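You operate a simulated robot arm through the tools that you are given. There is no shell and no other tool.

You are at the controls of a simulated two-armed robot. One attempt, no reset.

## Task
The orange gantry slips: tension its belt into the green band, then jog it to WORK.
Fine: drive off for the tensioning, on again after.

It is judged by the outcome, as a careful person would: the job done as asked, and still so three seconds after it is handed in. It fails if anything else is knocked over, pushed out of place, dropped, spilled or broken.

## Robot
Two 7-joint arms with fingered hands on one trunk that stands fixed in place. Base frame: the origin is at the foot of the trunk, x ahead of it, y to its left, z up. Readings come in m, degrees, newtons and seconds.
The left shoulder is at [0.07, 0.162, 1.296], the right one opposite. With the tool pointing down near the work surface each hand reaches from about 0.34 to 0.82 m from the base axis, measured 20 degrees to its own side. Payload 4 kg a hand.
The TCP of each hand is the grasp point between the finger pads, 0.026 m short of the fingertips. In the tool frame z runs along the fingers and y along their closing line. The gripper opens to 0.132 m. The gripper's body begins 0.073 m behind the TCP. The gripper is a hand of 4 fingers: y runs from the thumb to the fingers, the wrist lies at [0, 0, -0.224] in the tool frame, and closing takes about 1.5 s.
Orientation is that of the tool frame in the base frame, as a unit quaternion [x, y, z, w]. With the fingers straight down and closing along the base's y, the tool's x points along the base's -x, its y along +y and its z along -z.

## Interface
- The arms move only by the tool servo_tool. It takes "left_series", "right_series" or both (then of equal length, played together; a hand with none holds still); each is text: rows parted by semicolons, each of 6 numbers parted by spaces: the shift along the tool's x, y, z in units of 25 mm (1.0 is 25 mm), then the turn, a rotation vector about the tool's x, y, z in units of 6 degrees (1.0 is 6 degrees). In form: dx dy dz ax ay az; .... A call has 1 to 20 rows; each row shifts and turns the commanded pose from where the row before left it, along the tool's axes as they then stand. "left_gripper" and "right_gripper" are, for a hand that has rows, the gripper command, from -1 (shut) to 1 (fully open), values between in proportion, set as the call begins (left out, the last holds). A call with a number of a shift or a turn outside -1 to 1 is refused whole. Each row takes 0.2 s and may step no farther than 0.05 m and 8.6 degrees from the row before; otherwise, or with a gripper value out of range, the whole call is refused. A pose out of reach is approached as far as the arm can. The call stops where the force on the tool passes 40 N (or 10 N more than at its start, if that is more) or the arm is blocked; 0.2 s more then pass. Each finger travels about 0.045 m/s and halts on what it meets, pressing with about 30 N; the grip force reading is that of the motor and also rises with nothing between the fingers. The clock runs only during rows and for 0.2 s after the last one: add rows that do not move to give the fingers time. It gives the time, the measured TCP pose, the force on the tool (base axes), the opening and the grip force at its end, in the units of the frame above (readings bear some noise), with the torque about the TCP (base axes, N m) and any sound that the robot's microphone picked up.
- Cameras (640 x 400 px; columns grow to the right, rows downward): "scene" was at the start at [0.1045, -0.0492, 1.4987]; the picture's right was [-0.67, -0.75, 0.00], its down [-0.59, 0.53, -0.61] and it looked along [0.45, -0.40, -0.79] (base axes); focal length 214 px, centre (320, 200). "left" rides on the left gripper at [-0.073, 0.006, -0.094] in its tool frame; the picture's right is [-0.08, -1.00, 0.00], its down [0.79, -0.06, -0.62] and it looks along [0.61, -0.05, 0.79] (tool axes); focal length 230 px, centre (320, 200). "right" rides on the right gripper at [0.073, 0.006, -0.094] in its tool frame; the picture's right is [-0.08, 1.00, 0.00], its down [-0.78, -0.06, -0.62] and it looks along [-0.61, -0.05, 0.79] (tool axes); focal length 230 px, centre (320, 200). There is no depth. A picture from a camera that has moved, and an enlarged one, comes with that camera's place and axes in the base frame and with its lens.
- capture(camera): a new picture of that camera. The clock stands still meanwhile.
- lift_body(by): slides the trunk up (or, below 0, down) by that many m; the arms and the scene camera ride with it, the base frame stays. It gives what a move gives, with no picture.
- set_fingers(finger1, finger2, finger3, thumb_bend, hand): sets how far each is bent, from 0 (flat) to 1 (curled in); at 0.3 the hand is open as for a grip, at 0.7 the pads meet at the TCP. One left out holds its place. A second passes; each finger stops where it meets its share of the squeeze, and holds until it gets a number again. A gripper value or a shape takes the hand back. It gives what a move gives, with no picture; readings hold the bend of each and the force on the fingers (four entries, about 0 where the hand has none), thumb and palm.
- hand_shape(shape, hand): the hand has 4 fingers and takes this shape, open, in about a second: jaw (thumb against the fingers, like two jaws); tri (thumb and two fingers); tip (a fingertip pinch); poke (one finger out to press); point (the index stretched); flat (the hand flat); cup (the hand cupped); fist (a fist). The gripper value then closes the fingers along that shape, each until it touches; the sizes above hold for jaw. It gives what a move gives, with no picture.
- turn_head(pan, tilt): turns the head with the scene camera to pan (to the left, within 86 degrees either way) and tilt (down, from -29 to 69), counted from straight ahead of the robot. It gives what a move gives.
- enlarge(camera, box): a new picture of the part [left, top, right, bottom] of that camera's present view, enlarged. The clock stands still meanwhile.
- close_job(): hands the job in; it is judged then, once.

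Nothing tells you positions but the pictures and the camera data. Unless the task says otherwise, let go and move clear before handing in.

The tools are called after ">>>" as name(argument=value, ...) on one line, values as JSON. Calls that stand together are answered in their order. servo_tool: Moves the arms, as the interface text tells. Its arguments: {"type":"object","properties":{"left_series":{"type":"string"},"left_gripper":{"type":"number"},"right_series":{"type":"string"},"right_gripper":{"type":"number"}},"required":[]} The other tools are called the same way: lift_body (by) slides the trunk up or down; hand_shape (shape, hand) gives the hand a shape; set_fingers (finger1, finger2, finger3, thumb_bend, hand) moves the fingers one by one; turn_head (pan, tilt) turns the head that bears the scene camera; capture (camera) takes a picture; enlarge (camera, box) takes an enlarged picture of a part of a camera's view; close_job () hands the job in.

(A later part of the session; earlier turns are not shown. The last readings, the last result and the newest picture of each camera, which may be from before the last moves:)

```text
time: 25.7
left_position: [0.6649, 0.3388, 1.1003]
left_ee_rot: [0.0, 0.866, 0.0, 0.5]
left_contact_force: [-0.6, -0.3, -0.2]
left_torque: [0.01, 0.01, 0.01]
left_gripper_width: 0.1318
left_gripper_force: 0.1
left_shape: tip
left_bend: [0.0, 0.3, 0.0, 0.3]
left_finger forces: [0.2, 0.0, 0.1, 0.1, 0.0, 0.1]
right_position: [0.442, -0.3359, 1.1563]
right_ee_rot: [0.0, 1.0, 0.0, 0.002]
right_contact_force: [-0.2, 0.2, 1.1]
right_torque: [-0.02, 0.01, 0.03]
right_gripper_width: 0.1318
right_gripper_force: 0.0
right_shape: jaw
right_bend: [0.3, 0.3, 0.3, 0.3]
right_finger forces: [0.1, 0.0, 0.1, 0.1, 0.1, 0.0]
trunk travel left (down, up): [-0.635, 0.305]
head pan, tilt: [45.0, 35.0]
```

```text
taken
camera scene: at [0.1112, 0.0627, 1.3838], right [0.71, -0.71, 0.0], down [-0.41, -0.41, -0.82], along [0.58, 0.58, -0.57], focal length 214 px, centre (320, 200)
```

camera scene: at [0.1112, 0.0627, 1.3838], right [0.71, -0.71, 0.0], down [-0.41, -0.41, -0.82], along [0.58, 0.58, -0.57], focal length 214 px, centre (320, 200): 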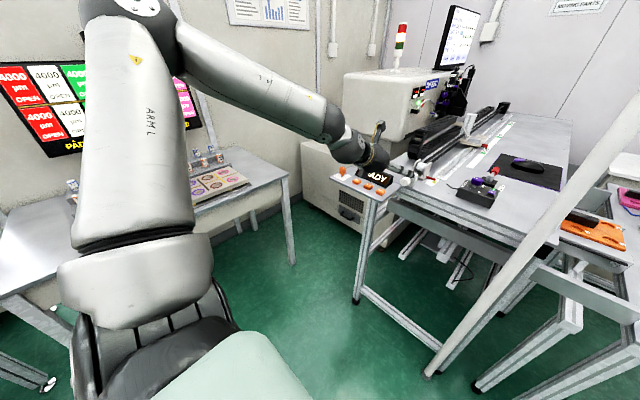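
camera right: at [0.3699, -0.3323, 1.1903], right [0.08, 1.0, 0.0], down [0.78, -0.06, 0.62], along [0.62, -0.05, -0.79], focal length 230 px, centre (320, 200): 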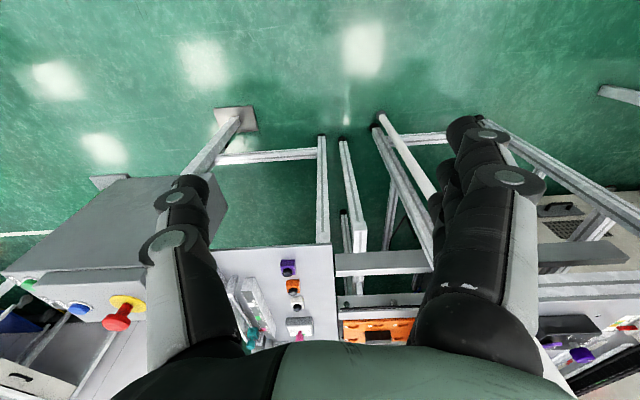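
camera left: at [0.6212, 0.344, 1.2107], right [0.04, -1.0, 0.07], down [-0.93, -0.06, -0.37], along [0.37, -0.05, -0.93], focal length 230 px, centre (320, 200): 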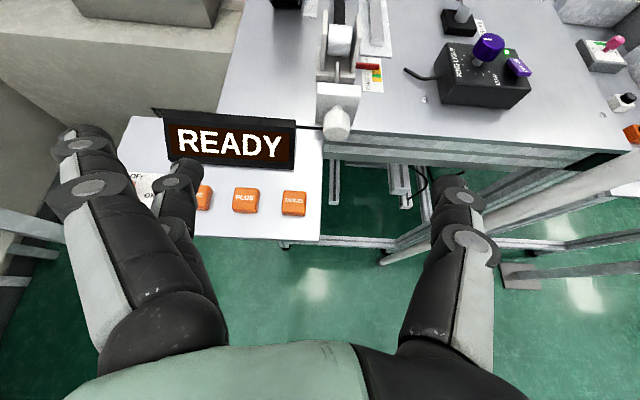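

In "tip" shape the middle finger and thumb are ready to pinch, but the two other fingers stick out over the panel. I'll curl those two in instead and keep the middle finger and thumb open.

>>> set_fingers(hand="left", finger1=1.0, finger3=1.0, finger2=0.45, thumb_bend=0.45)

>>> capture(camera="left")

>>> enlarge(camera="scene", box=[310, 100, 450, 210])

```text
time: 26.7
left_position: [0.6657, 0.338, 1.1002]
left_ee_rot: [0.001, 0.866, -0.001, 0.5]
left_contact_force: [0.7, -0.2, 0.4]
left_torque: [0.0, -0.03, 0.02]
left_gripper_width: 0.0509
left_gripper_force: 0.0
left_shape: fingers
left_bend: [1.0, 0.45, 1.0, 0.45]
left_finger forces: [0.1, 0.1, 0.0, 0.1, 0.0, 0.1]
right_position: [0.442, -0.3375, 1.1563]
right_ee_rot: [0.0, 1.0, 0.0, 0.002]
right_contact_force: [-0.1, -0.7, 0.1]
right_torque: [0.0, -0.03, -0.01]
right_gripper_width: 0.132
right_gripper_force: 0.0
right_shape: jaw
right_bend: [0.3, 0.3, 0.3, 0.3]
right_finger forces: [0.1, 0.0, 0.1, 0.0, 0.0, 0.0]
trunk travel left (down, up): [-0.635, 0.305]
head pan, tilt: [45.0, 35.0]
```

```text
taken
camera left: at [0.6212, 0.3438, 1.2107], right [0.04, -1.0, 0.07], down [-0.93, -0.06, -0.37], along [0.37, -0.05, -0.93], focal length 230 px, centre (320, 200)
```

left: 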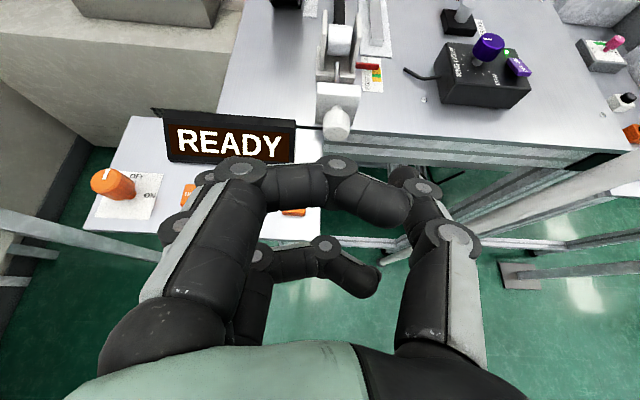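

```text
3.64 times, centred on (380, 155) of scene
camera zoom: at [0.1112, 0.0627, 1.3838], right [0.71, -0.71, 0.0], down [-0.41, -0.41, -0.82], along [0.58, 0.58, -0.57], focal length 780 px, centre (102, 364)
```

zoom: 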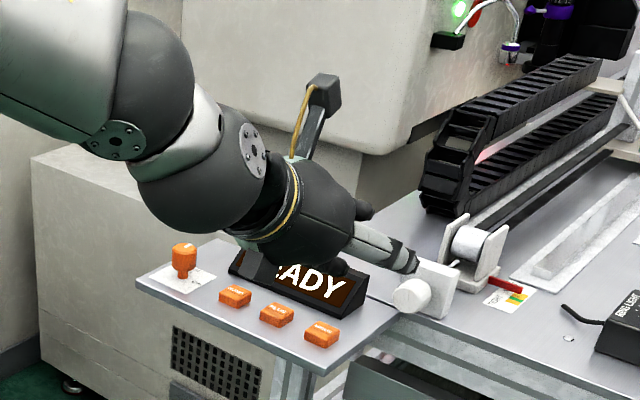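

The curled fingers sit behind the grasp point, but one blocks part of the view and is close to where the knob will be. I'll look at the "tri" shape too before choosing.

>>> hand_shape(shape="tri", hand="left")

>>> capture(camera="left")

```text
time: 27.6
left_position: [0.6656, 0.339, 1.0996]
left_ee_rot: [0.0, 0.866, 0.0, 0.5]
left_contact_force: [-0.3, 0.4, -0.4]
left_torque: [0.01, 0.02, -0.02]
left_gripper_width: 0.1319
left_gripper_force: 0.1
left_shape: tri
left_bend: [0.3, 0.3, 0.0, 0.3]
left_finger forces: [0.0, 0.0, 0.1, 0.1, 0.1, 0.0]
right_position: [0.4431, -0.3371, 1.157]
right_ee_rot: [0.0, 1.0, 0.0, 0.002]
right_contact_force: [0.0, 0.6, -0.6]
right_torque: [0.02, 0.02, 0.01]
right_gripper_width: 0.1318
right_gripper_force: 0.1
right_shape: jaw
right_bend: [0.3, 0.3, 0.3, 0.3]
right_finger forces: [0.0, 0.0, 0.0, 0.1, 0.0, 0.0]
trunk travel left (down, up): [-0.635, 0.305]
head pan, tilt: [45.0, 35.0]
```

```text
taken
camera left: at [0.6212, 0.3438, 1.2107], right [0.04, -1.0, 0.07], down [-0.93, -0.06, -0.37], along [0.37, -0.05, -0.93], focal length 230 px, centre (320, 200)
```

left: 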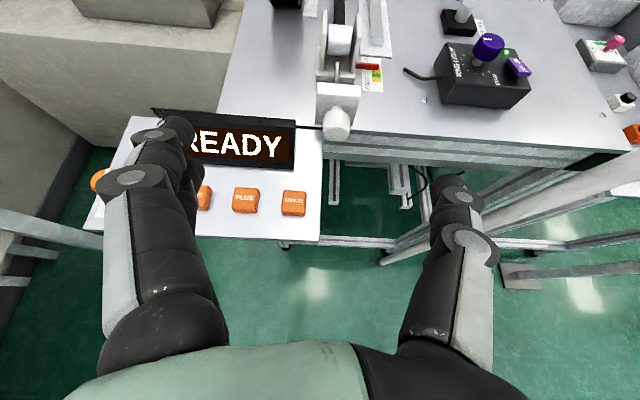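

This is thumb with two fingers. From here the tension scale is well visible, so I'll enlarge it and the knob to measure them precisely.

>>> enlarge(camera="left", box=[300, 40, 400, 150])

>>> enlarge(camera="left", box=[345, 50, 395, 100])

```text
3.64 times, centred on (350, 95) of left
camera zoom: at [0.6212, 0.3438, 1.2107], right [0.04, -1.0, 0.07], down [-0.93, -0.06, -0.37], along [0.37, -0.05, -0.93], focal length 837 px, centre (211, 582)
```

zoom: 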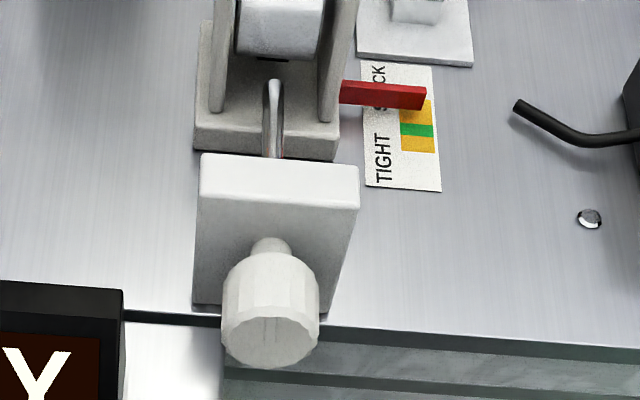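

```text
8.00 times, centred on (370, 75) of left
camera zoom: at [0.6212, 0.3438, 1.2107], right [0.04, -1.0, 0.07], down [-0.93, -0.06, -0.37], along [0.37, -0.05, -0.93], focal length 1841 px, centre (-80, 1200)
```

zoom: 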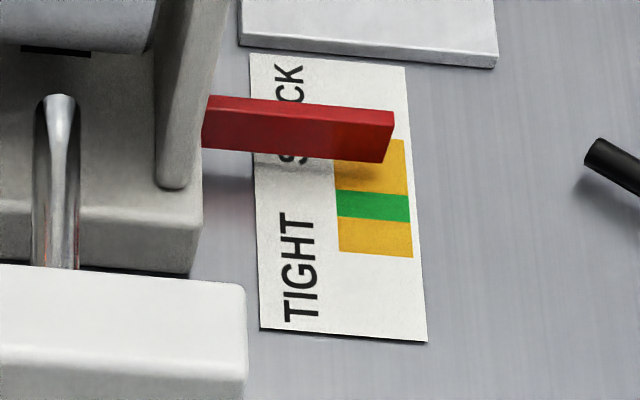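

I now have good numbers: tension knob centre ≈(0.797, 0.318, 0.999), diameter ≈31 mm, 21 mm long, plate behind it at x≈0.82, and the pointer needs to come about 6–7 mm toward me. I'll pinch the knob with middle finger and thumb, index flat out of the way and the lower finger curled; set that and check.

>>> set_fingers(hand="left", finger1=0.0, finger3=1.0, finger2=0.5, thumb_bend=0.5)

>>> capture(camera="left")

>>> enlarge(camera="scene", box=[310, 100, 450, 210])

```text
time: 28.6
left_position: [0.6653, 0.3388, 1.1002]
left_ee_rot: [0.0, 0.866, 0.0, 0.5]
left_contact_force: [-0.2, 0.5, -0.2]
left_torque: [-0.01, -0.02, -0.03]
left_gripper_width: 0.1342
left_gripper_force: 0.2
left_shape: fingers
left_bend: [0.0, 0.5, 1.0, 0.5]
left_finger forces: [0.0, 0.0, 0.0, 0.1, 0.1, 0.0]
right_position: [0.443, -0.3371, 1.1565]
right_ee_rot: [0.0, 1.0, 0.0, 0.002]
right_contact_force: [0.5, 0.0, -0.4]
right_torque: [-0.01, 0.02, 0.01]
right_gripper_width: 0.1317
right_gripper_force: 0.0
right_shape: jaw
right_bend: [0.3, 0.3, 0.3, 0.3]
right_finger forces: [0.0, 0.0, 0.1, 0.0, 0.0, 0.0]
trunk travel left (down, up): [-0.635, 0.305]
head pan, tilt: [45.0, 35.0]
```

```text
taken
camera left: at [0.6212, 0.3438, 1.2107], right [0.04, -1.0, 0.07], down [-0.93, -0.06, -0.37], along [0.37, -0.05, -0.93], focal length 230 px, centre (320, 200)
```

left: 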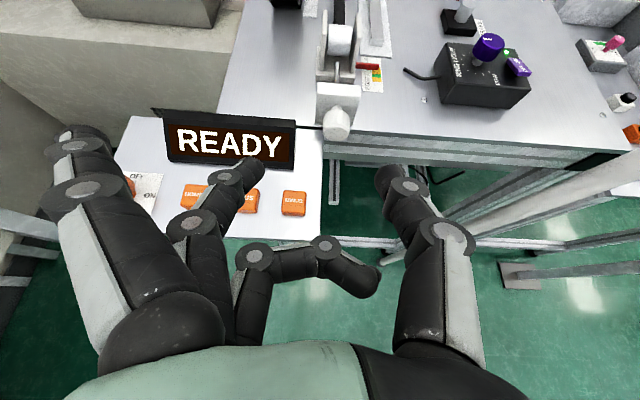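

```text
3.64 times, centred on (380, 155) of scene
camera zoom: at [0.1112, 0.0627, 1.3838], right [0.71, -0.71, 0.0], down [-0.41, -0.41, -0.82], along [0.58, 0.58, -0.57], focal length 780 px, centre (102, 364)
```

zoom: 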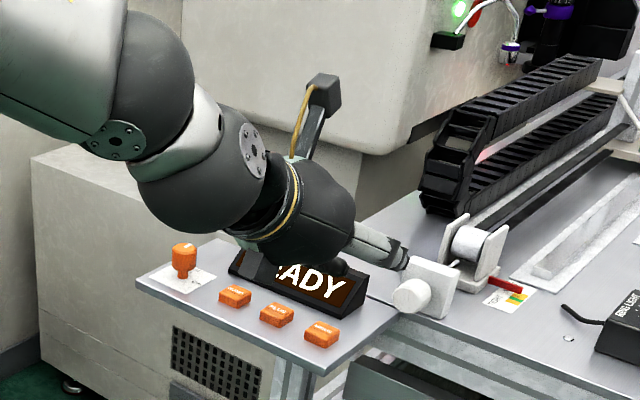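

The pinch is as wanted. I'll set the fingers slightly narrower, pitch the hand to 40° below horizontal, lean it 15° to the right about the knob axis, and go to a standoff 8 cm short of the knob.

>>> set_fingers(hand="left", finger2=0.53, thumb_bend=0.53)

>>> servo_tool(left_series="0 0 0 0 0.833 0; 0 0 0 0 0.833 0; 0 0 0 -0.643 0 0.766; 0 0 0 -0.643 0 0.766; 0 0 0 -0.3215 0 0.383; -0.076 -0.46 0.72 0 0 0; -0.076 -0.46 0.72 0 0 0; -0.076 -0.46 0.72 0 0 0; -0.076 -0.46 0.72 0 0 0")

>>> capture(camera="left")

>>> enlarge(camera="scene", box=[310, 100, 470, 210])

```text
time: 29.6
left_position: [0.6648, 0.3386, 1.1]
left_ee_rot: [-0.001, 0.866, 0.001, 0.5]
left_contact_force: [0.4, -0.2, 0.1]
left_torque: [-0.03, 0.01, 0.0]
left_gripper_width: 0.1295
left_gripper_force: 0.1
left_shape: fingers
left_bend: [0.0, 0.53, 1.0, 0.53]
left_finger forces: [0.0, 0.1, 0.0, 0.0, 0.0, 0.1]
right_position: [0.4411, -0.3373, 1.1561]
right_ee_rot: [0.0, 1.0, 0.0, 0.002]
right_contact_force: [-0.8, 0.3, 0.6]
right_torque: [0.01, -0.01, 0.02]
right_gripper_width: 0.1316
right_gripper_force: 0.1
right_shape: jaw
right_bend: [0.3, 0.3, 0.3, 0.3]
right_finger forces: [0.0, 0.1, 0.1, 0.0, 0.1, 0.1]
trunk travel left (down, up): [-0.635, 0.305]
head pan, tilt: [45.0, 35.0]
```

```text
time: 31.6
left_position: [0.7269, 0.3047, 1.048]
left_ee_rot: [0.054, 0.899, 0.119, 0.419]
left_contact_force: [0.2, -0.2, -0.9]
left_torque: [0.01, 0.01, 0.02]
left_gripper_width: 0.1298
left_gripper_force: 0.1
left_shape: fingers
left_bend: [0.0, 0.53, 1.0, 0.53]
left_finger forces: [0.0, 0.1, 0.0, 0.0, 0.0, 0.0]
right_position: [0.4436, -0.337, 1.1569]
right_ee_rot: [-0.001, 1.0, -0.001, 0.001]
right_contact_force: [0.1, 0.5, -0.6]
right_torque: [0.0, 0.03, -0.03]
right_gripper_width: 0.1318
right_gripper_force: 0.1
right_shape: jaw
right_bend: [0.3, 0.3, 0.3, 0.3]
right_finger forces: [0.0, 0.0, 0.1, 0.1, 0.0, 0.0]
trunk travel left (down, up): [-0.635, 0.305]
head pan, tilt: [45.0, 35.0]
```

```text
taken
camera left: at [0.7024, 0.2797, 1.162], right [0.05, -0.98, -0.2], down [-0.98, -0.01, -0.21], along [0.21, 0.21, -0.96], focal length 230 px, centre (320, 200)
```

left: 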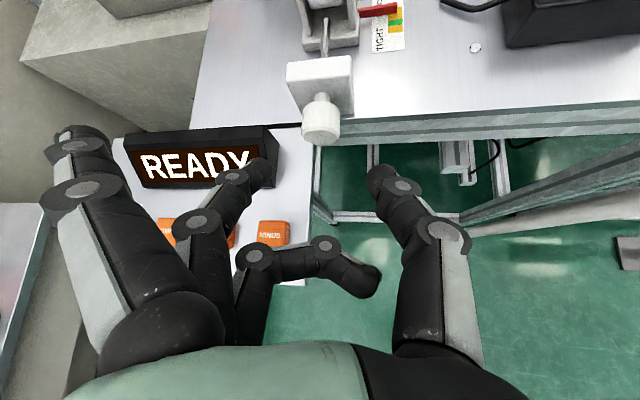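

```text
3.64 times, centred on (390, 155) of scene
camera zoom: at [0.1128, 0.0627, 1.3837], right [0.71, -0.71, 0.0], down [-0.41, -0.41, -0.82], along [0.58, 0.58, -0.57], focal length 780 px, centre (66, 364)
```

zoom: 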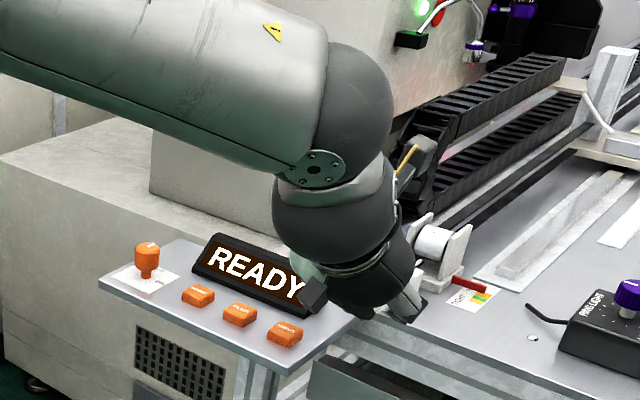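

The knob lies midway between finger and thumb in the view. I'll enlarge to refine the knob's position before closing in.

>>> enlarge(camera="left", box=[240, 40, 420, 200])

```text
2.50 times, centred on (330, 120) of left
camera zoom: at [0.7024, 0.2797, 1.162], right [0.05, -0.98, -0.2], down [-0.98, -0.01, -0.21], along [0.21, 0.21, -0.96], focal length 575 px, centre (295, 400)
```

zoom: 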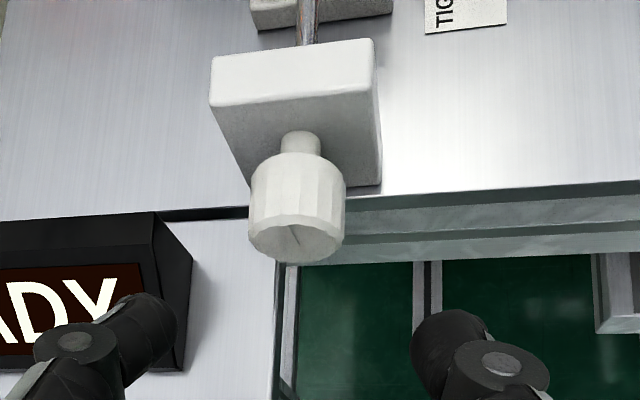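

Knob confirmed at about x 0.788–0.808, y 0.318, z 0.999. I'll narrow the pinch a little so the tips stay clear of the plate, and advance to straddle the knob.

>>> set_fingers(hand="left", finger2=0.56, thumb_bend=0.56)

>>> servo_tool(left_series="-0.041 0 0.725 0 0 0; -0.041 0 0.725 0 0 0; -0.041 0 0.725 0 0 0")

>>> capture(camera="left")

>>> enlarge(camera="scene", box=[340, 110, 460, 200])

```text
time: 32.6
left_position: [0.7253, 0.3041, 1.0493]
left_ee_rot: [0.056, 0.899, 0.118, 0.419]
left_contact_force: [-0.4, -0.1, -0.7]
left_torque: [-0.02, -0.04, 0.0]
left_gripper_width: 0.1244
left_gripper_force: 0.1
left_shape: fingers
left_bend: [0.0, 0.56, 1.0, 0.56]
left_finger forces: [0.0, 0.0, 0.1, 0.0, 0.0, 0.0]
right_position: [0.4434, -0.3376, 1.1565]
right_ee_rot: [0.0, 1.0, 0.0, 0.002]
right_contact_force: [0.1, 0.2, 0.6]
right_torque: [-0.02, -0.05, 0.01]
right_gripper_width: 0.1318
right_gripper_force: 0.0
right_shape: jaw
right_bend: [0.3, 0.3, 0.3, 0.3]
right_finger forces: [0.0, 0.0, 0.0, 0.1, 0.0, 0.0]
trunk travel left (down, up): [-0.635, 0.305]
head pan, tilt: [45.0, 35.0]
```

```text
time: 33.4
left_position: [0.7703, 0.3125, 1.0175]
left_ee_rot: [0.055, 0.899, 0.118, 0.419]
left_contact_force: [-0.6, 0.7, -0.2]
left_torque: [0.0, -0.03, -0.01]
left_gripper_width: 0.1247
left_gripper_force: 0.1
left_shape: fingers
left_bend: [0.0, 0.56, 1.0, 0.56]
left_finger forces: [0.1, 0.0, 0.0, 0.0, 0.0, 0.0]
right_position: [0.4428, -0.337, 1.1562]
right_ee_rot: [0.0, 1.0, 0.001, 0.002]
right_contact_force: [0.2, -1.3, 1.3]
right_torque: [-0.01, 0.01, 0.02]
right_gripper_width: 0.1319
right_gripper_force: 0.0
right_shape: jaw
right_bend: [0.3, 0.3, 0.3, 0.3]
right_finger forces: [0.0, 0.1, 0.1, 0.1, 0.0, 0.0]
trunk travel left (down, up): [-0.635, 0.305]
head pan, tilt: [45.0, 35.0]
```

```text
taken
camera left: at [0.7453, 0.2879, 1.1308], right [0.05, -0.98, -0.2], down [-0.98, -0.01, -0.21], along [0.21, 0.21, -0.96], focal length 230 px, centre (320, 200)
```

left: 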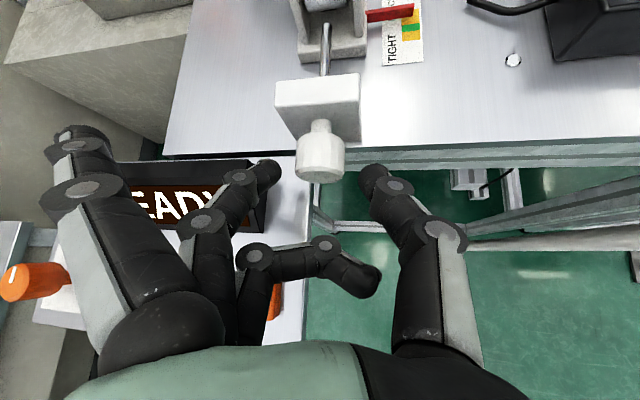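

```text
4.44 times, centred on (400, 155) of scene
camera zoom: at [0.112, 0.0629, 1.3838], right [0.71, -0.71, 0.0], down [-0.41, -0.41, -0.82], along [0.58, 0.58, -0.57], focal length 953 px, centre (-36, 400)
```

zoom: 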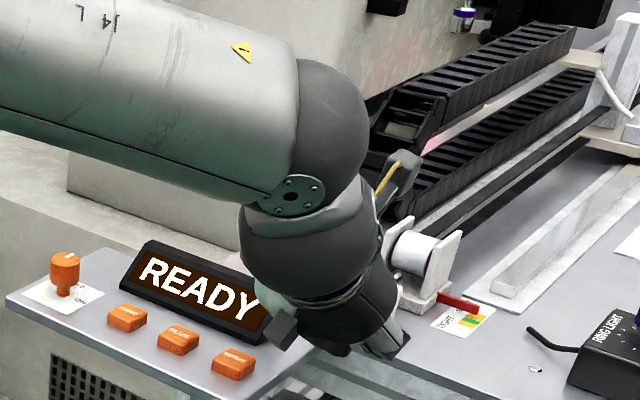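

The finger straddles the knob but its knuckle would pass close to the display, so I'll back off 2 cm, lean the hand to 30° right about the knob axis, and come in again.

>>> servo_tool(left_series="0 0 -0.8 0 0 0; 0 0 0 -0.643 0 0.766; 0 0 0 -0.643 0 0.766; 0 0 0 -0.3215 0 0.383; -0.06 -0.316 0 0 0 0; 0 0 0.76 0 0 0; 0 0 0.76 0 0 0")

>>> capture(camera="left")

>>> enlarge(camera="left", box=[230, 100, 410, 220])

```text
time: 35.0
left_position: [0.7842, 0.3148, 1.0049]
left_ee_rot: [0.11, 0.876, 0.234, 0.408]
left_contact_force: [-0.6, 0.9, 0.3]
left_torque: [0.03, 0.01, 0.01]
left_gripper_width: 0.1245
left_gripper_force: 0.1
left_shape: fingers
left_bend: [0.0, 0.56, 1.0, 0.56]
left_finger forces: [0.1, 0.1, 0.1, 0.0, 0.0, 0.1]
right_position: [0.4436, -0.3361, 1.1564]
right_ee_rot: [0.0, 1.0, 0.0, 0.002]
right_contact_force: [-0.5, 0.7, 0.3]
right_torque: [-0.03, -0.02, 0.03]
right_gripper_width: 0.1318
right_gripper_force: 0.1
right_shape: jaw
right_bend: [0.3, 0.3, 0.3, 0.3]
right_finger forces: [0.0, 0.0, 0.0, 0.0, 0.0, 0.0]
trunk travel left (down, up): [-0.635, 0.305]
head pan, tilt: [45.0, 35.0]
```

```text
taken
camera left: at [0.7592, 0.261, 1.109], right [0.05, -0.89, -0.45], down [-0.98, 0.05, -0.21], along [0.21, 0.45, -0.87], focal length 230 px, centre (320, 200)
```

left: 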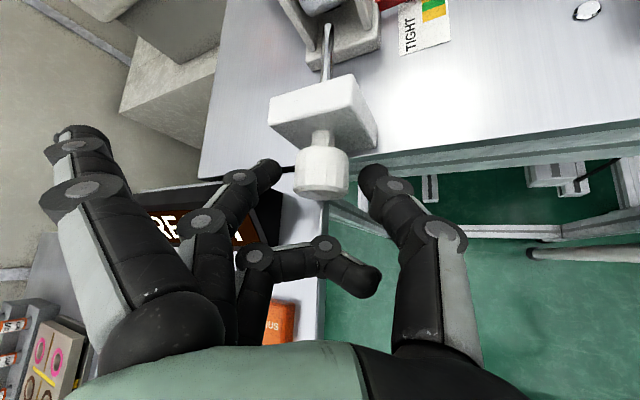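

```text
3.33 times, centred on (320, 160) of left
camera zoom: at [0.7592, 0.261, 1.109], right [0.05, -0.89, -0.45], down [-0.98, 0.05, -0.21], along [0.21, 0.45, -0.87], focal length 767 px, centre (320, 333)
```

zoom: 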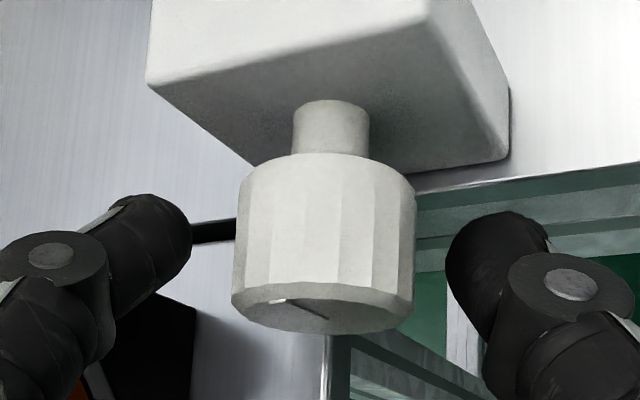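

The knob is centred between the finger and thumb tips. I close the pinch.

>>> set_fingers(hand="left", finger2=0.72, thumb_bend=0.72)

>>> enlarge(camera="left", box=[230, 60, 410, 220])

```text
time: 36.0
left_position: [0.7833, 0.3139, 1.0054]
left_ee_rot: [0.11, 0.875, 0.235, 0.408]
left_contact_force: [2.3, -1.7, -6.4]
left_torque: [-0.02, 0.05, -0.04]
left_gripper_width: 0.1125
left_gripper_force: 10.3
left_shape: fingers
left_bend: [0.0, 0.65, 1.0, 0.66]
left_finger forces: [0.0, 7.6, 0.0, 0.0, 12.5, 0.0]
right_position: [0.4448, -0.3371, 1.1564]
right_ee_rot: [0.0, 1.0, 0.001, 0.001]
right_contact_force: [0.3, 0.0, 0.1]
right_torque: [-0.01, 0.01, -0.02]
right_gripper_width: 0.1317
right_gripper_force: 0.0
right_shape: jaw
right_bend: [0.3, 0.3, 0.3, 0.3]
right_finger forces: [0.0, 0.0, 0.0, 0.0, 0.1, 0.0]
trunk travel left (down, up): [-0.635, 0.305]
head pan, tilt: [45.0, 35.0]
```

```text
2.50 times, centred on (320, 140) of left
camera zoom: at [0.7595, 0.2603, 1.1083], right [0.05, -0.89, -0.45], down [-0.98, 0.05, -0.21], along [0.21, 0.45, -0.87], focal length 575 px, centre (320, 350)
```

zoom: 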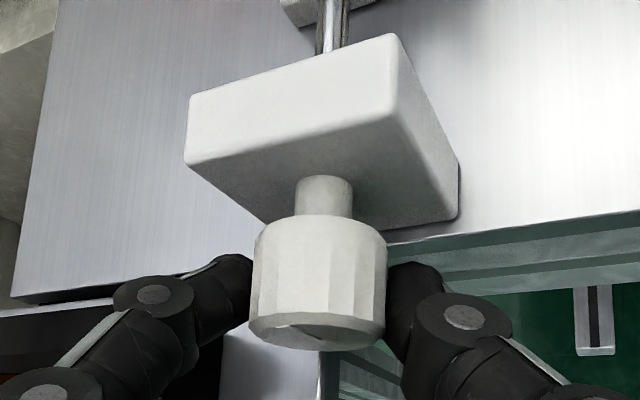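

The pinch holds the knob with about 10 N. I'll turn it clockwise about its axis by 30° and check the pointer's response.

>>> servo_tool(left_series="0 -0.032 0 -0.643 0 0.766; 0 -0.032 0 -0.643 0 0.766; 0 -0.032 0 -0.643 0 0.766; 0 -0.032 0 -0.643 0 0.766; 0 -0.032 0 -0.643 0 0.766")

>>> capture(camera="left")

>>> enlarge(camera="scene", box=[340, 110, 460, 200])

```text
time: 37.2
left_position: [0.7438, 0.3656, 1.029]
left_ee_rot: [0.213, 0.784, 0.452, 0.368]
left_contact_force: [-0.3, 0.1, -0.2]
left_torque: [0.01, -0.02, -0.02]
left_gripper_width: 0.1006
left_gripper_force: 0.0
left_shape: fingers
left_bend: [0.0, 0.71, 1.0, 0.71]
left_finger forces: [0.0, 0.0, 0.1, 0.0, 0.0, 0.0]
left hand out of reach, approached as far as the arm can: row 1, 2, 3, 4, 5
right_position: [0.4424, -0.3364, 1.1577]
right_ee_rot: [0.0, 1.0, 0.0, 0.001]
right_contact_force: [-0.2, 0.2, -0.8]
right_torque: [0.0, -0.03, -0.01]
right_gripper_width: 0.1318
right_gripper_force: 0.0
right_shape: jaw
right_bend: [0.3, 0.3, 0.3, 0.3]
right_finger forces: [0.1, 0.0, 0.1, 0.0, 0.0, 0.0]
trunk travel left (down, up): [-0.635, 0.305]
head pan, tilt: [45.0, 35.0]
```

```text
taken
camera left: at [0.7186, 0.2669, 1.0918], right [0.05, -0.55, -0.83], down [-0.98, 0.15, -0.16], along [0.21, 0.82, -0.53], focal length 230 px, centre (320, 200)
```

left: 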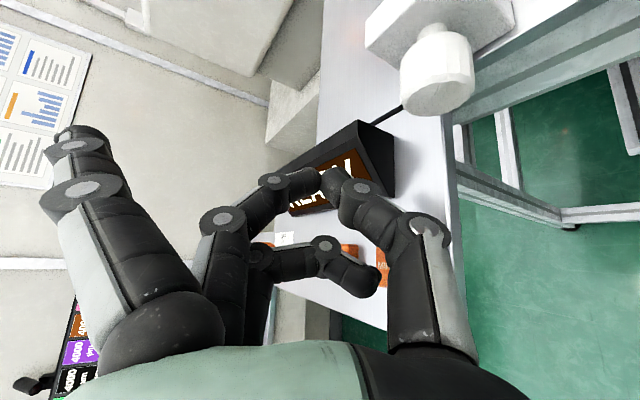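

```text
4.44 times, centred on (400, 155) of scene
camera zoom: at [0.1106, 0.0633, 1.3839], right [0.71, -0.71, 0.0], down [-0.41, -0.41, -0.82], along [0.58, 0.58, -0.57], focal length 953 px, centre (-36, 400)
```

zoom: 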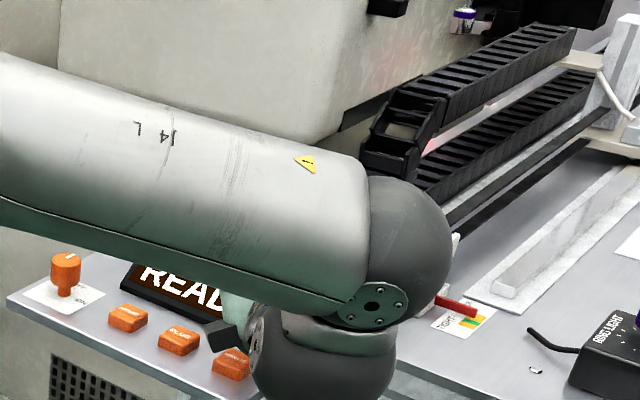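

That direction of lean is beyond the left wrist's range, and the hand slid off the knob without disturbing anything (no contact force). The right arm approaches naturally from that side, so I'll withdraw the left hand up and away to the left and use the right hand for the tension knob.

>>> servo_tool(left_series="-0.384 0.866 -0.32 0 0 0; -0.384 0.866 -0.32 0 0 0; -0.384 0.866 -0.32 0 0 0; 0 0 0 0.643 0 -0.766; 0 0 0 0.643 0 -0.766; 0 0 0 0.643 0 -0.766; 0 0 0 0.643 0 -0.766; 0 0 0 0.643 0 -0.766; 0 0 0 0.643 0 -0.766; 0 0 0 0.643 0 -0.766; 0 0 0 0.643 0 -0.766; 0 0 0 0.643 0 -0.766; 0 0 0 0.643 0 -0.766")

>>> capture(camera="scene")

>>> capture(camera="left")

```text
time: 40.0
left_position: [0.7443, 0.3632, 1.1031]
left_ee_rot: [-0.001, 0.906, -0.001, 0.423]
left_contact_force: [0.8, -0.3, -0.8]
left_torque: [0.01, -0.04, -0.01]
left_gripper_width: 0.1006
left_gripper_force: 0.1
left_shape: fingers
left_bend: [0.0, 0.71, 1.0, 0.71]
left_finger forces: [0.0, 0.0, 0.0, 0.1, 0.1, 0.0]
right_position: [0.4424, -0.3362, 1.1569]
right_ee_rot: [0.001, 1.0, 0.001, 0.002]
right_contact_force: [0.6, 0.9, -0.1]
right_torque: [-0.05, 0.02, -0.02]
right_gripper_width: 0.1318
right_gripper_force: 0.1
right_shape: jaw
right_bend: [0.3, 0.3, 0.3, 0.3]
right_finger forces: [0.0, 0.0, 0.0, 0.0, 0.0, 0.0]
trunk travel left (down, up): [-0.635, 0.305]
head pan, tilt: [45.0, 35.0]
```

```text
taken
camera scene: at [0.1111, 0.0634, 1.3838], right [0.71, -0.71, 0.0], down [-0.41, -0.41, -0.82], along [0.58, 0.58, -0.57], focal length 214 px, centre (320, 200)
```

scene: 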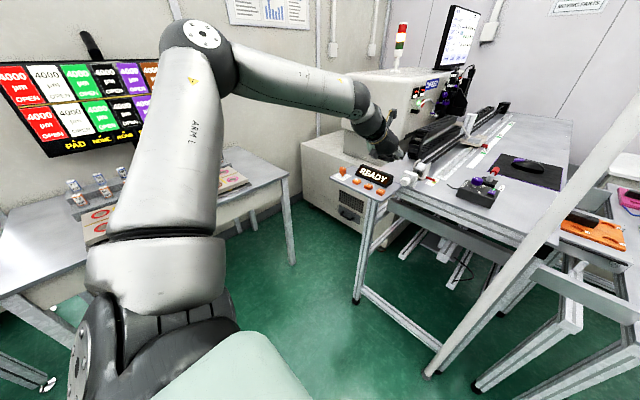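

```text
taken
camera left: at [0.7195, 0.3699, 1.2189], right [0.05, -1.0, 0.06], down [-0.98, -0.06, -0.2], along [0.21, -0.05, -0.98], focal length 230 px, centre (320, 200)
```

left: 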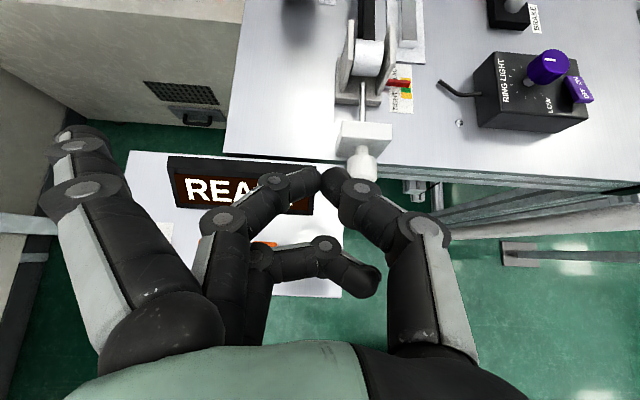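

The left hand is clear. This near-vertical view is good for the scale; I'll enlarge to see whether the pointer moved and where it is.

>>> enlarge(camera="left", box=[330, 60, 420, 190])

>>> enlarge(camera="left", box=[375, 60, 425, 120])

```text
3.08 times, centred on (375, 125) of left
camera zoom: at [0.7195, 0.3699, 1.2189], right [0.05, -1.0, 0.06], down [-0.98, -0.06, -0.2], along [0.21, -0.05, -0.98], focal length 708 px, centre (151, 431)
```

zoom: 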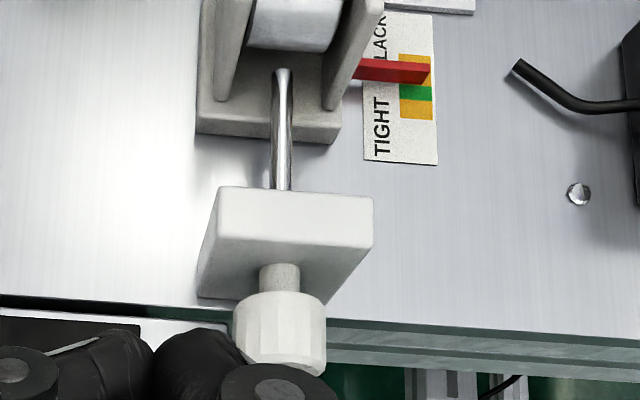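

```text
6.67 times, centred on (400, 90) of left
camera zoom: at [0.7195, 0.3699, 1.2189], right [0.05, -1.0, 0.06], down [-0.98, -0.06, -0.2], along [0.21, -0.05, -0.98], focal length 1534 px, centre (-213, 933)
```

zoom: 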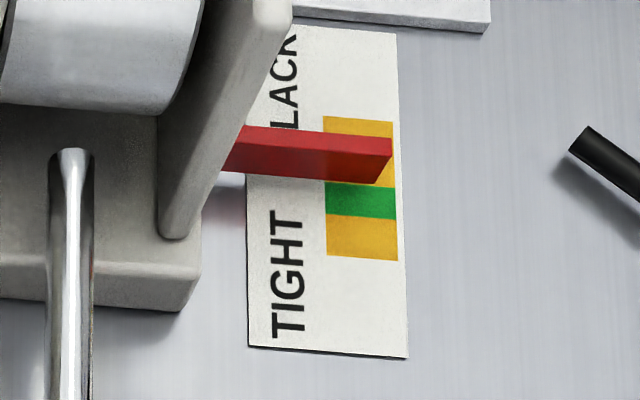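

The pointer still sits over the far yellow area, a few millimetres on the slack side of green. I'll park the left hand over to the left and pitch the right hand forward for the tension knob.

>>> servo_tool(left_series="0.1945 0.85 -0.62 0 0 0; 0.1945 0.85 -0.62 0 0 0; 0.1945 0.85 -0.62 0 0 0; 0.1945 0.85 -0.62 0 0 0; 0.1945 0.85 -0.62 0 0 0; 0.1945 0.85 -0.62 0 0 0; 0.1945 0.85 -0.62 0 0 0; 0.1945 0.85 -0.62 0 0 0; 0 0 0 0 0 0", right_series="0 0 0 0 -1 0; 0 0 0 0 -1 0; 0 0 0 0 -1 0; 0 0 0 0 -1 0; 0 0 0 0 -1 0; 0 0 0 0 -1 0; 0 0 0 0 -1 0; 0 0 0 0 -1 0; 0 0 0 0 -0.333 0")

>>> hand_shape(shape="tip", hand="right")

>>> turn_head(pan=10, tilt=45)

>>> capture(camera="scene")

>>> capture(camera="right")

```text
time: 42.0
left_position: [0.6246, 0.534, 1.1516]
left_ee_rot: [0.0, 0.906, 0.0, 0.423]
left_contact_force: [0.0, 0.5, -0.4]
left_torque: [0.0, 0.03, 0.02]
left_gripper_width: 0.1005
left_gripper_force: 0.1
left_shape: fingers
left_bend: [0.0, 0.71, 1.0, 0.71]
left_finger forces: [0.0, 0.0, 0.0, 0.0, 0.0, 0.0]
right_position: [0.4558, -0.3323, 1.1538]
right_ee_rot: [0.0, 0.906, 0.0, 0.423]
right_contact_force: [0.1, 0.1, 0.7]
right_torque: [-0.01, 0.01, -0.01]
right_gripper_width: 0.1317
right_gripper_force: 0.1
right_shape: jaw
right_bend: [0.3, 0.3, 0.3, 0.3]
right_finger forces: [0.0, 0.0, 0.0, 0.0, 0.0, 0.0]
right hand out of reach, approached as far as the arm can: row 3, 4, 6, 9
trunk travel left (down, up): [-0.635, 0.305]
head pan, tilt: [45.0, 35.0]
```

```text
time: 42.9
left_position: [0.6235, 0.5337, 1.1506]
left_ee_rot: [0.0, 0.906, -0.001, 0.423]
left_contact_force: [0.6, 0.4, -0.2]
left_torque: [0.01, 0.04, 0.02]
left_gripper_width: 0.1003
left_gripper_force: 0.1
left_shape: fingers
left_bend: [0.0, 0.71, 1.0, 0.71]
left_finger forces: [0.0, 0.1, 0.1, 0.1, 0.0, 0.0]
right_position: [0.455, -0.3309, 1.1543]
right_ee_rot: [0.001, 0.906, 0.0, 0.423]
right_contact_force: [-0.3, -0.9, -0.3]
right_torque: [-0.02, -0.02, 0.02]
right_gripper_width: 0.1316
right_gripper_force: 0.0
right_shape: tip
right_bend: [0.0, 0.3, 0.0, 0.3]
right_finger forces: [0.0, 0.0, 0.1, 0.0, 0.1, 0.1]
trunk travel left (down, up): [-0.635, 0.305]
head pan, tilt: [45.0, 35.0]
```

```text
time: 43.9
left_position: [0.623, 0.535, 1.1523]
left_ee_rot: [0.0, 0.906, 0.0, 0.423]
left_contact_force: [0.4, -0.2, -0.1]
left_torque: [0.01, 0.0, 0.02]
left_gripper_width: 0.1004
left_gripper_force: 0.0
left_shape: fingers
left_bend: [0.0, 0.71, 1.0, 0.71]
left_finger forces: [0.1, 0.0, 0.1, 0.1, 0.0, 0.1]
right_position: [0.4551, -0.3314, 1.1538]
right_ee_rot: [0.0, 0.906, 0.001, 0.422]
right_contact_force: [-0.5, 0.0, -0.3]
right_torque: [-0.04, -0.05, 0.03]
right_gripper_width: 0.1319
right_gripper_force: 0.1
right_shape: tip
right_bend: [0.0, 0.3, 0.0, 0.3]
right_finger forces: [0.0, 0.0, 0.1, 0.1, 0.0, 0.0]
trunk travel left (down, up): [-0.635, 0.305]
head pan, tilt: [10.0, 45.0]
```

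```text
taken
camera scene: at [0.1289, 0.0146, 1.3691], right [0.17, -0.98, 0.0], down [-0.7, -0.12, -0.71], along [0.7, 0.12, -0.71], focal length 214 px, centre (320, 200)
```

scene: 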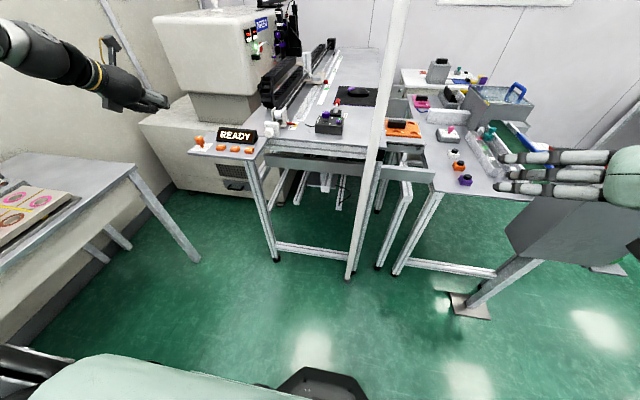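

```text
taken
camera right: at [0.3376, -0.3275, 1.1583], right [0.05, 1.0, 0.06], down [0.03, -0.06, 1.0], along [1.0, -0.05, -0.03], focal length 230 px, centre (320, 200)
```

right: 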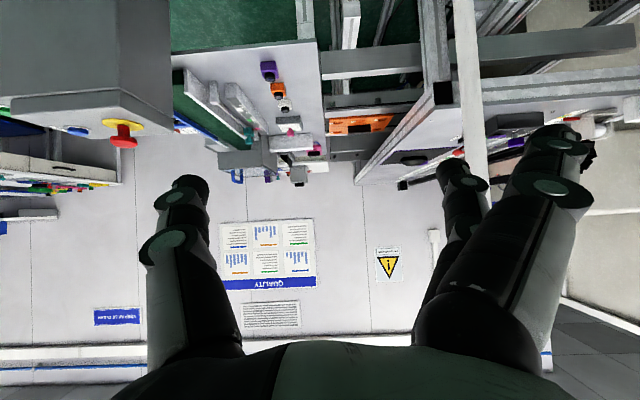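

Right hand is in the fingertip-pinch shape and clear. I'll carry it left in front of the post (which stands at x≈0.77, y≈–0.065) to a point before the bench.

>>> servo_tool(right_series="-0.179 0.958 0.213 0 0 0; -0.179 0.958 0.213 0 0 0; -0.179 0.958 0.213 0 0 0; -0.179 0.958 0.213 0 0 0; -0.179 0.958 0.213 0 0 0; -0.179 0.958 0.213 0 0 0; -0.179 0.958 0.213 0 0 0; -0.179 0.958 0.213 0 0 0; -0.179 0.958 0.213 0 0 0; -0.179 0.958 0.213 0 0 0; -0.179 0.958 0.213 0 0 0; -0.179 0.958 0.213 0 0 0; -0.179 0.958 0.213 0 0 0; -0.179 0.958 0.213 0 0 0; -0.179 0.958 0.213 0 0 0; -0.179 0.958 0.213 0 0 0; -0.179 0.958 0.213 0 0 0; -0.179 0.958 0.213 0 0 0")

>>> capture(camera="scene")

>>> capture(camera="right")

```text
time: 47.7
left_position: [0.6252, 0.535, 1.1504]
left_ee_rot: [0.0, 0.906, 0.0, 0.423]
left_contact_force: [0.2, 0.5, -1.0]
left_torque: [-0.01, 0.01, -0.03]
left_gripper_width: 0.1004
left_gripper_force: 0.1
left_shape: fingers
left_bend: [0.0, 0.71, 1.0, 0.71]
left_finger forces: [0.0, 0.0, 0.0, 0.0, 0.1, 0.0]
right_position: [0.5807, 0.0997, 1.1564]
right_ee_rot: [0.0, 0.905, 0.001, 0.425]
right_contact_force: [0.6, 0.6, 0.3]
right_torque: [-0.01, -0.02, -0.03]
right_gripper_width: 0.1316
right_gripper_force: 0.1
right_shape: tip
right_bend: [0.0, 0.3, 0.0, 0.3]
right_finger forces: [0.0, 0.0, 0.1, 0.1, 0.1, 0.0]
trunk travel left (down, up): [-0.635, 0.305]
head pan, tilt: [10.0, 45.0]
```

```text
taken
camera scene: at [0.1292, 0.0161, 1.369], right [0.17, -0.98, 0.0], down [-0.7, -0.12, -0.71], along [0.7, 0.12, -0.71], focal length 214 px, centre (320, 200)
```

scene: 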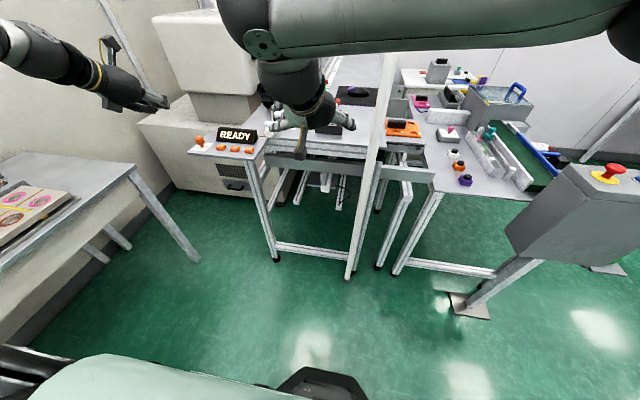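

```text
taken
camera right: at [0.4629, 0.1048, 1.1593], right [0.05, 1.0, 0.06], down [0.03, -0.06, 1.0], along [1.0, -0.05, -0.03], focal length 230 px, centre (320, 200)
```

right: 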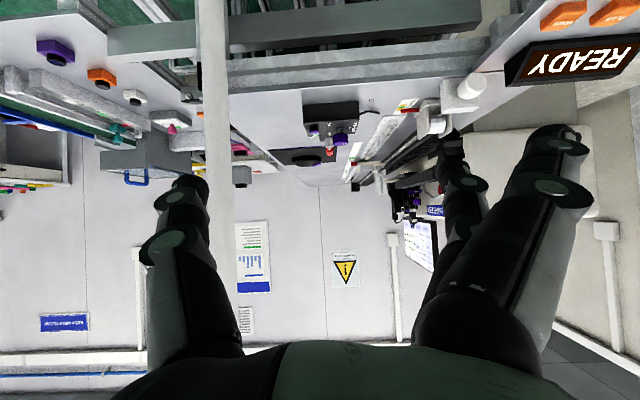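

The right hand is in front of the bench with the forearm coming from the right. Now I lean it right by 48° about the x-direction and check the reach.

>>> servo_tool(right_series="0 0 0 -0.643 0 0.766; 0 0 0 -0.643 0 0.766; 0 0 0 -0.643 0 0.766; 0 0 0 -0.643 0 0.766; 0 0 0 -0.643 0 0.766; 0 0 0 -0.643 0 0.766; 0 0 0 -0.643 0 0.766; 0 0 0 -0.643 0 0.766")

>>> set_fingers(hand="right", finger2=0.54, thumb_bend=0.54)

>>> capture(camera="right")

>>> capture(camera="scene")

```text
time: 49.5
left_position: [0.6236, 0.5344, 1.1515]
left_ee_rot: [-0.001, 0.906, 0.0, 0.423]
left_contact_force: [-0.4, 0.0, -0.6]
left_torque: [0.01, 0.0, 0.02]
left_gripper_width: 0.1008
left_gripper_force: 0.1
left_shape: fingers
left_bend: [0.0, 0.71, 1.0, 0.71]
left_finger forces: [0.1, 0.0, 0.0, 0.0, 0.0, 0.0]
right_position: [0.582, 0.0981, 1.1542]
right_ee_rot: [0.172, 0.827, 0.37, 0.387]
right_contact_force: [0.1, 0.1, -0.1]
right_torque: [0.01, -0.01, 0.02]
right_gripper_width: 0.1321
right_gripper_force: 0.1
right_shape: tip
right_bend: [0.0, 0.3, 0.0, 0.3]
right_finger forces: [0.0, 0.0, 0.0, 0.0, 0.0, 0.1]
trunk travel left (down, up): [-0.635, 0.305]
head pan, tilt: [10.0, 45.0]
```

```text
time: 50.5
left_position: [0.6233, 0.5344, 1.152]
left_ee_rot: [0.0, 0.906, 0.0, 0.422]
left_contact_force: [-0.4, 0.6, -0.1]
left_torque: [-0.01, 0.01, 0.02]
left_gripper_width: 0.1005
left_gripper_force: 0.1
left_shape: fingers
left_bend: [0.0, 0.71, 1.0, 0.71]
left_finger forces: [0.0, 0.0, 0.0, 0.0, 0.0, 0.0]
right_position: [0.5812, 0.0978, 1.1556]
right_ee_rot: [0.172, 0.827, 0.37, 0.387]
right_contact_force: [-0.6, 0.6, 0.6]
right_torque: [-0.01, -0.01, 0.03]
right_gripper_width: 0.1267
right_gripper_force: 0.0
right_shape: fingers
right_bend: [0.0, 0.54, 0.0, 0.54]
right_finger forces: [0.0, 0.0, 0.0, 0.0, 0.0, 0.0]
trunk travel left (down, up): [-0.635, 0.305]
head pan, tilt: [10.0, 45.0]
```

```text
taken
camera right: at [0.4629, 0.098, 1.1623], right [0.05, 0.62, 0.78], down [0.03, -0.78, 0.62], along [1.0, -0.01, -0.06], focal length 230 px, centre (320, 200)
```

right: 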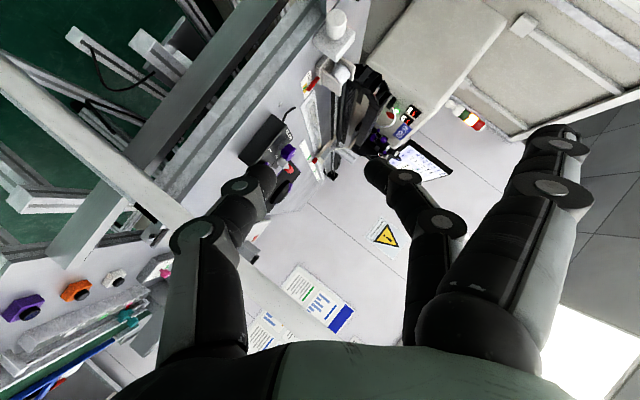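

```text
taken
camera scene: at [0.1291, 0.0145, 1.369], right [0.17, -0.98, 0.0], down [-0.7, -0.12, -0.71], along [0.7, 0.12, -0.71], focal length 214 px, centre (320, 200)
```

scene: 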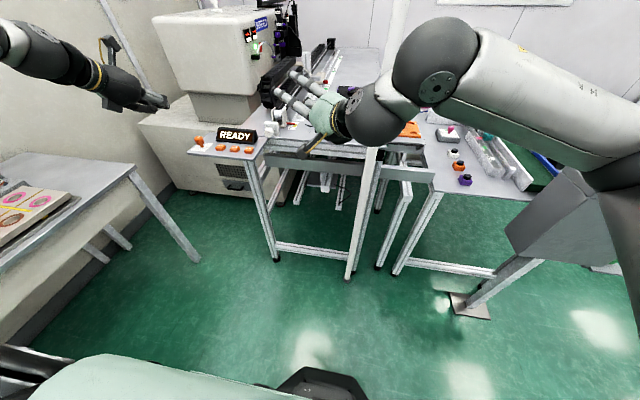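

λ = 48° is comfortably reached and the right camera now looks straight along the knob's axis. I'll move to a standoff 9 cm short of the knob.

>>> servo_tool(right_series="0.27 0.124 0.937 0 0 0; 0.27 0.124 0.937 0 0 0; 0.27 0.124 0.937 0 0 0; 0.27 0.124 0.937 0 0 0; 0.27 0.124 0.937 0 0 0; 0.27 0.124 0.937 0 0 0; 0.27 0.124 0.937 0 0 0; 0.27 0.124 0.937 0 0 0; 0.27 0.124 0.937 0 0 0; 0.27 0.124 0.937 0 0 0")

>>> capture(camera="right")

>>> capture(camera="scene")

>>> capture(camera="left")

```text
time: 52.7
left_position: [0.6242, 0.5348, 1.1504]
left_ee_rot: [0.0, 0.906, 0.0, 0.423]
left_contact_force: [-0.4, 0.4, 0.3]
left_torque: [-0.01, 0.01, 0.01]
left_gripper_width: 0.1002
left_gripper_force: 0.1
left_shape: fingers
left_bend: [0.0, 0.71, 1.0, 0.71]
left_finger forces: [0.1, 0.0, 0.0, 0.0, 0.0, 0.0]
right_position: [0.7165, 0.2707, 1.0425]
right_ee_rot: [0.17, 0.827, 0.369, 0.388]
right_contact_force: [0.9, -0.5, -0.1]
right_torque: [0.0, 0.01, -0.01]
right_gripper_width: 0.1268
right_gripper_force: 0.1
right_shape: fingers
right_bend: [0.0, 0.54, 0.0, 0.54]
right_finger forces: [0.0, 0.0, 0.0, 0.0, 0.0, 0.0]
trunk travel left (down, up): [-0.635, 0.305]
head pan, tilt: [10.0, 45.0]
```

```text
taken
camera right: at [0.5995, 0.2704, 1.049], right [0.05, 0.62, 0.78], down [0.03, -0.78, 0.62], along [1.0, -0.01, -0.06], focal length 230 px, centre (320, 200)
```

right: 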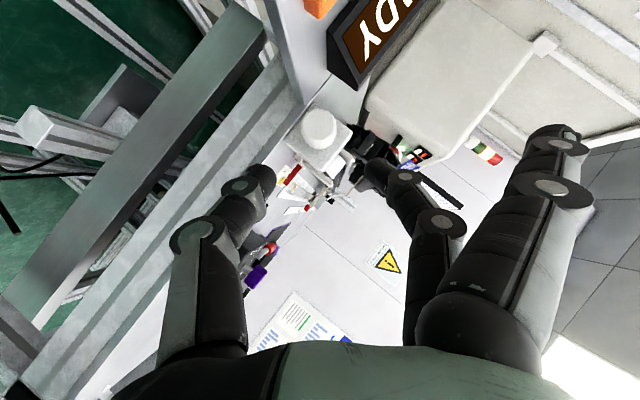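

```text
taken
camera scene: at [0.1294, 0.0158, 1.369], right [0.17, -0.98, 0.0], down [-0.7, -0.12, -0.71], along [0.7, 0.12, -0.71], focal length 214 px, centre (320, 200)
```

scene: 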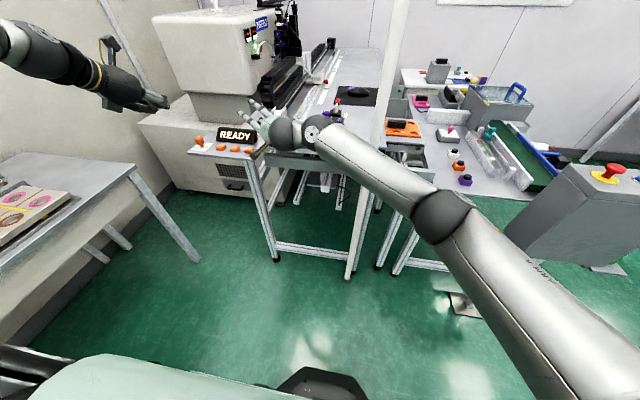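

```text
taken
camera left: at [0.5992, 0.5404, 1.2675], right [0.05, -1.0, 0.06], down [-0.98, -0.06, -0.2], along [0.21, -0.05, -0.98], focal length 230 px, centre (320, 200)
```

left: 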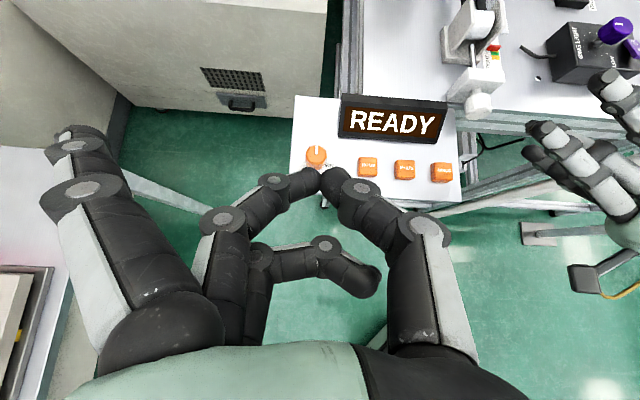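

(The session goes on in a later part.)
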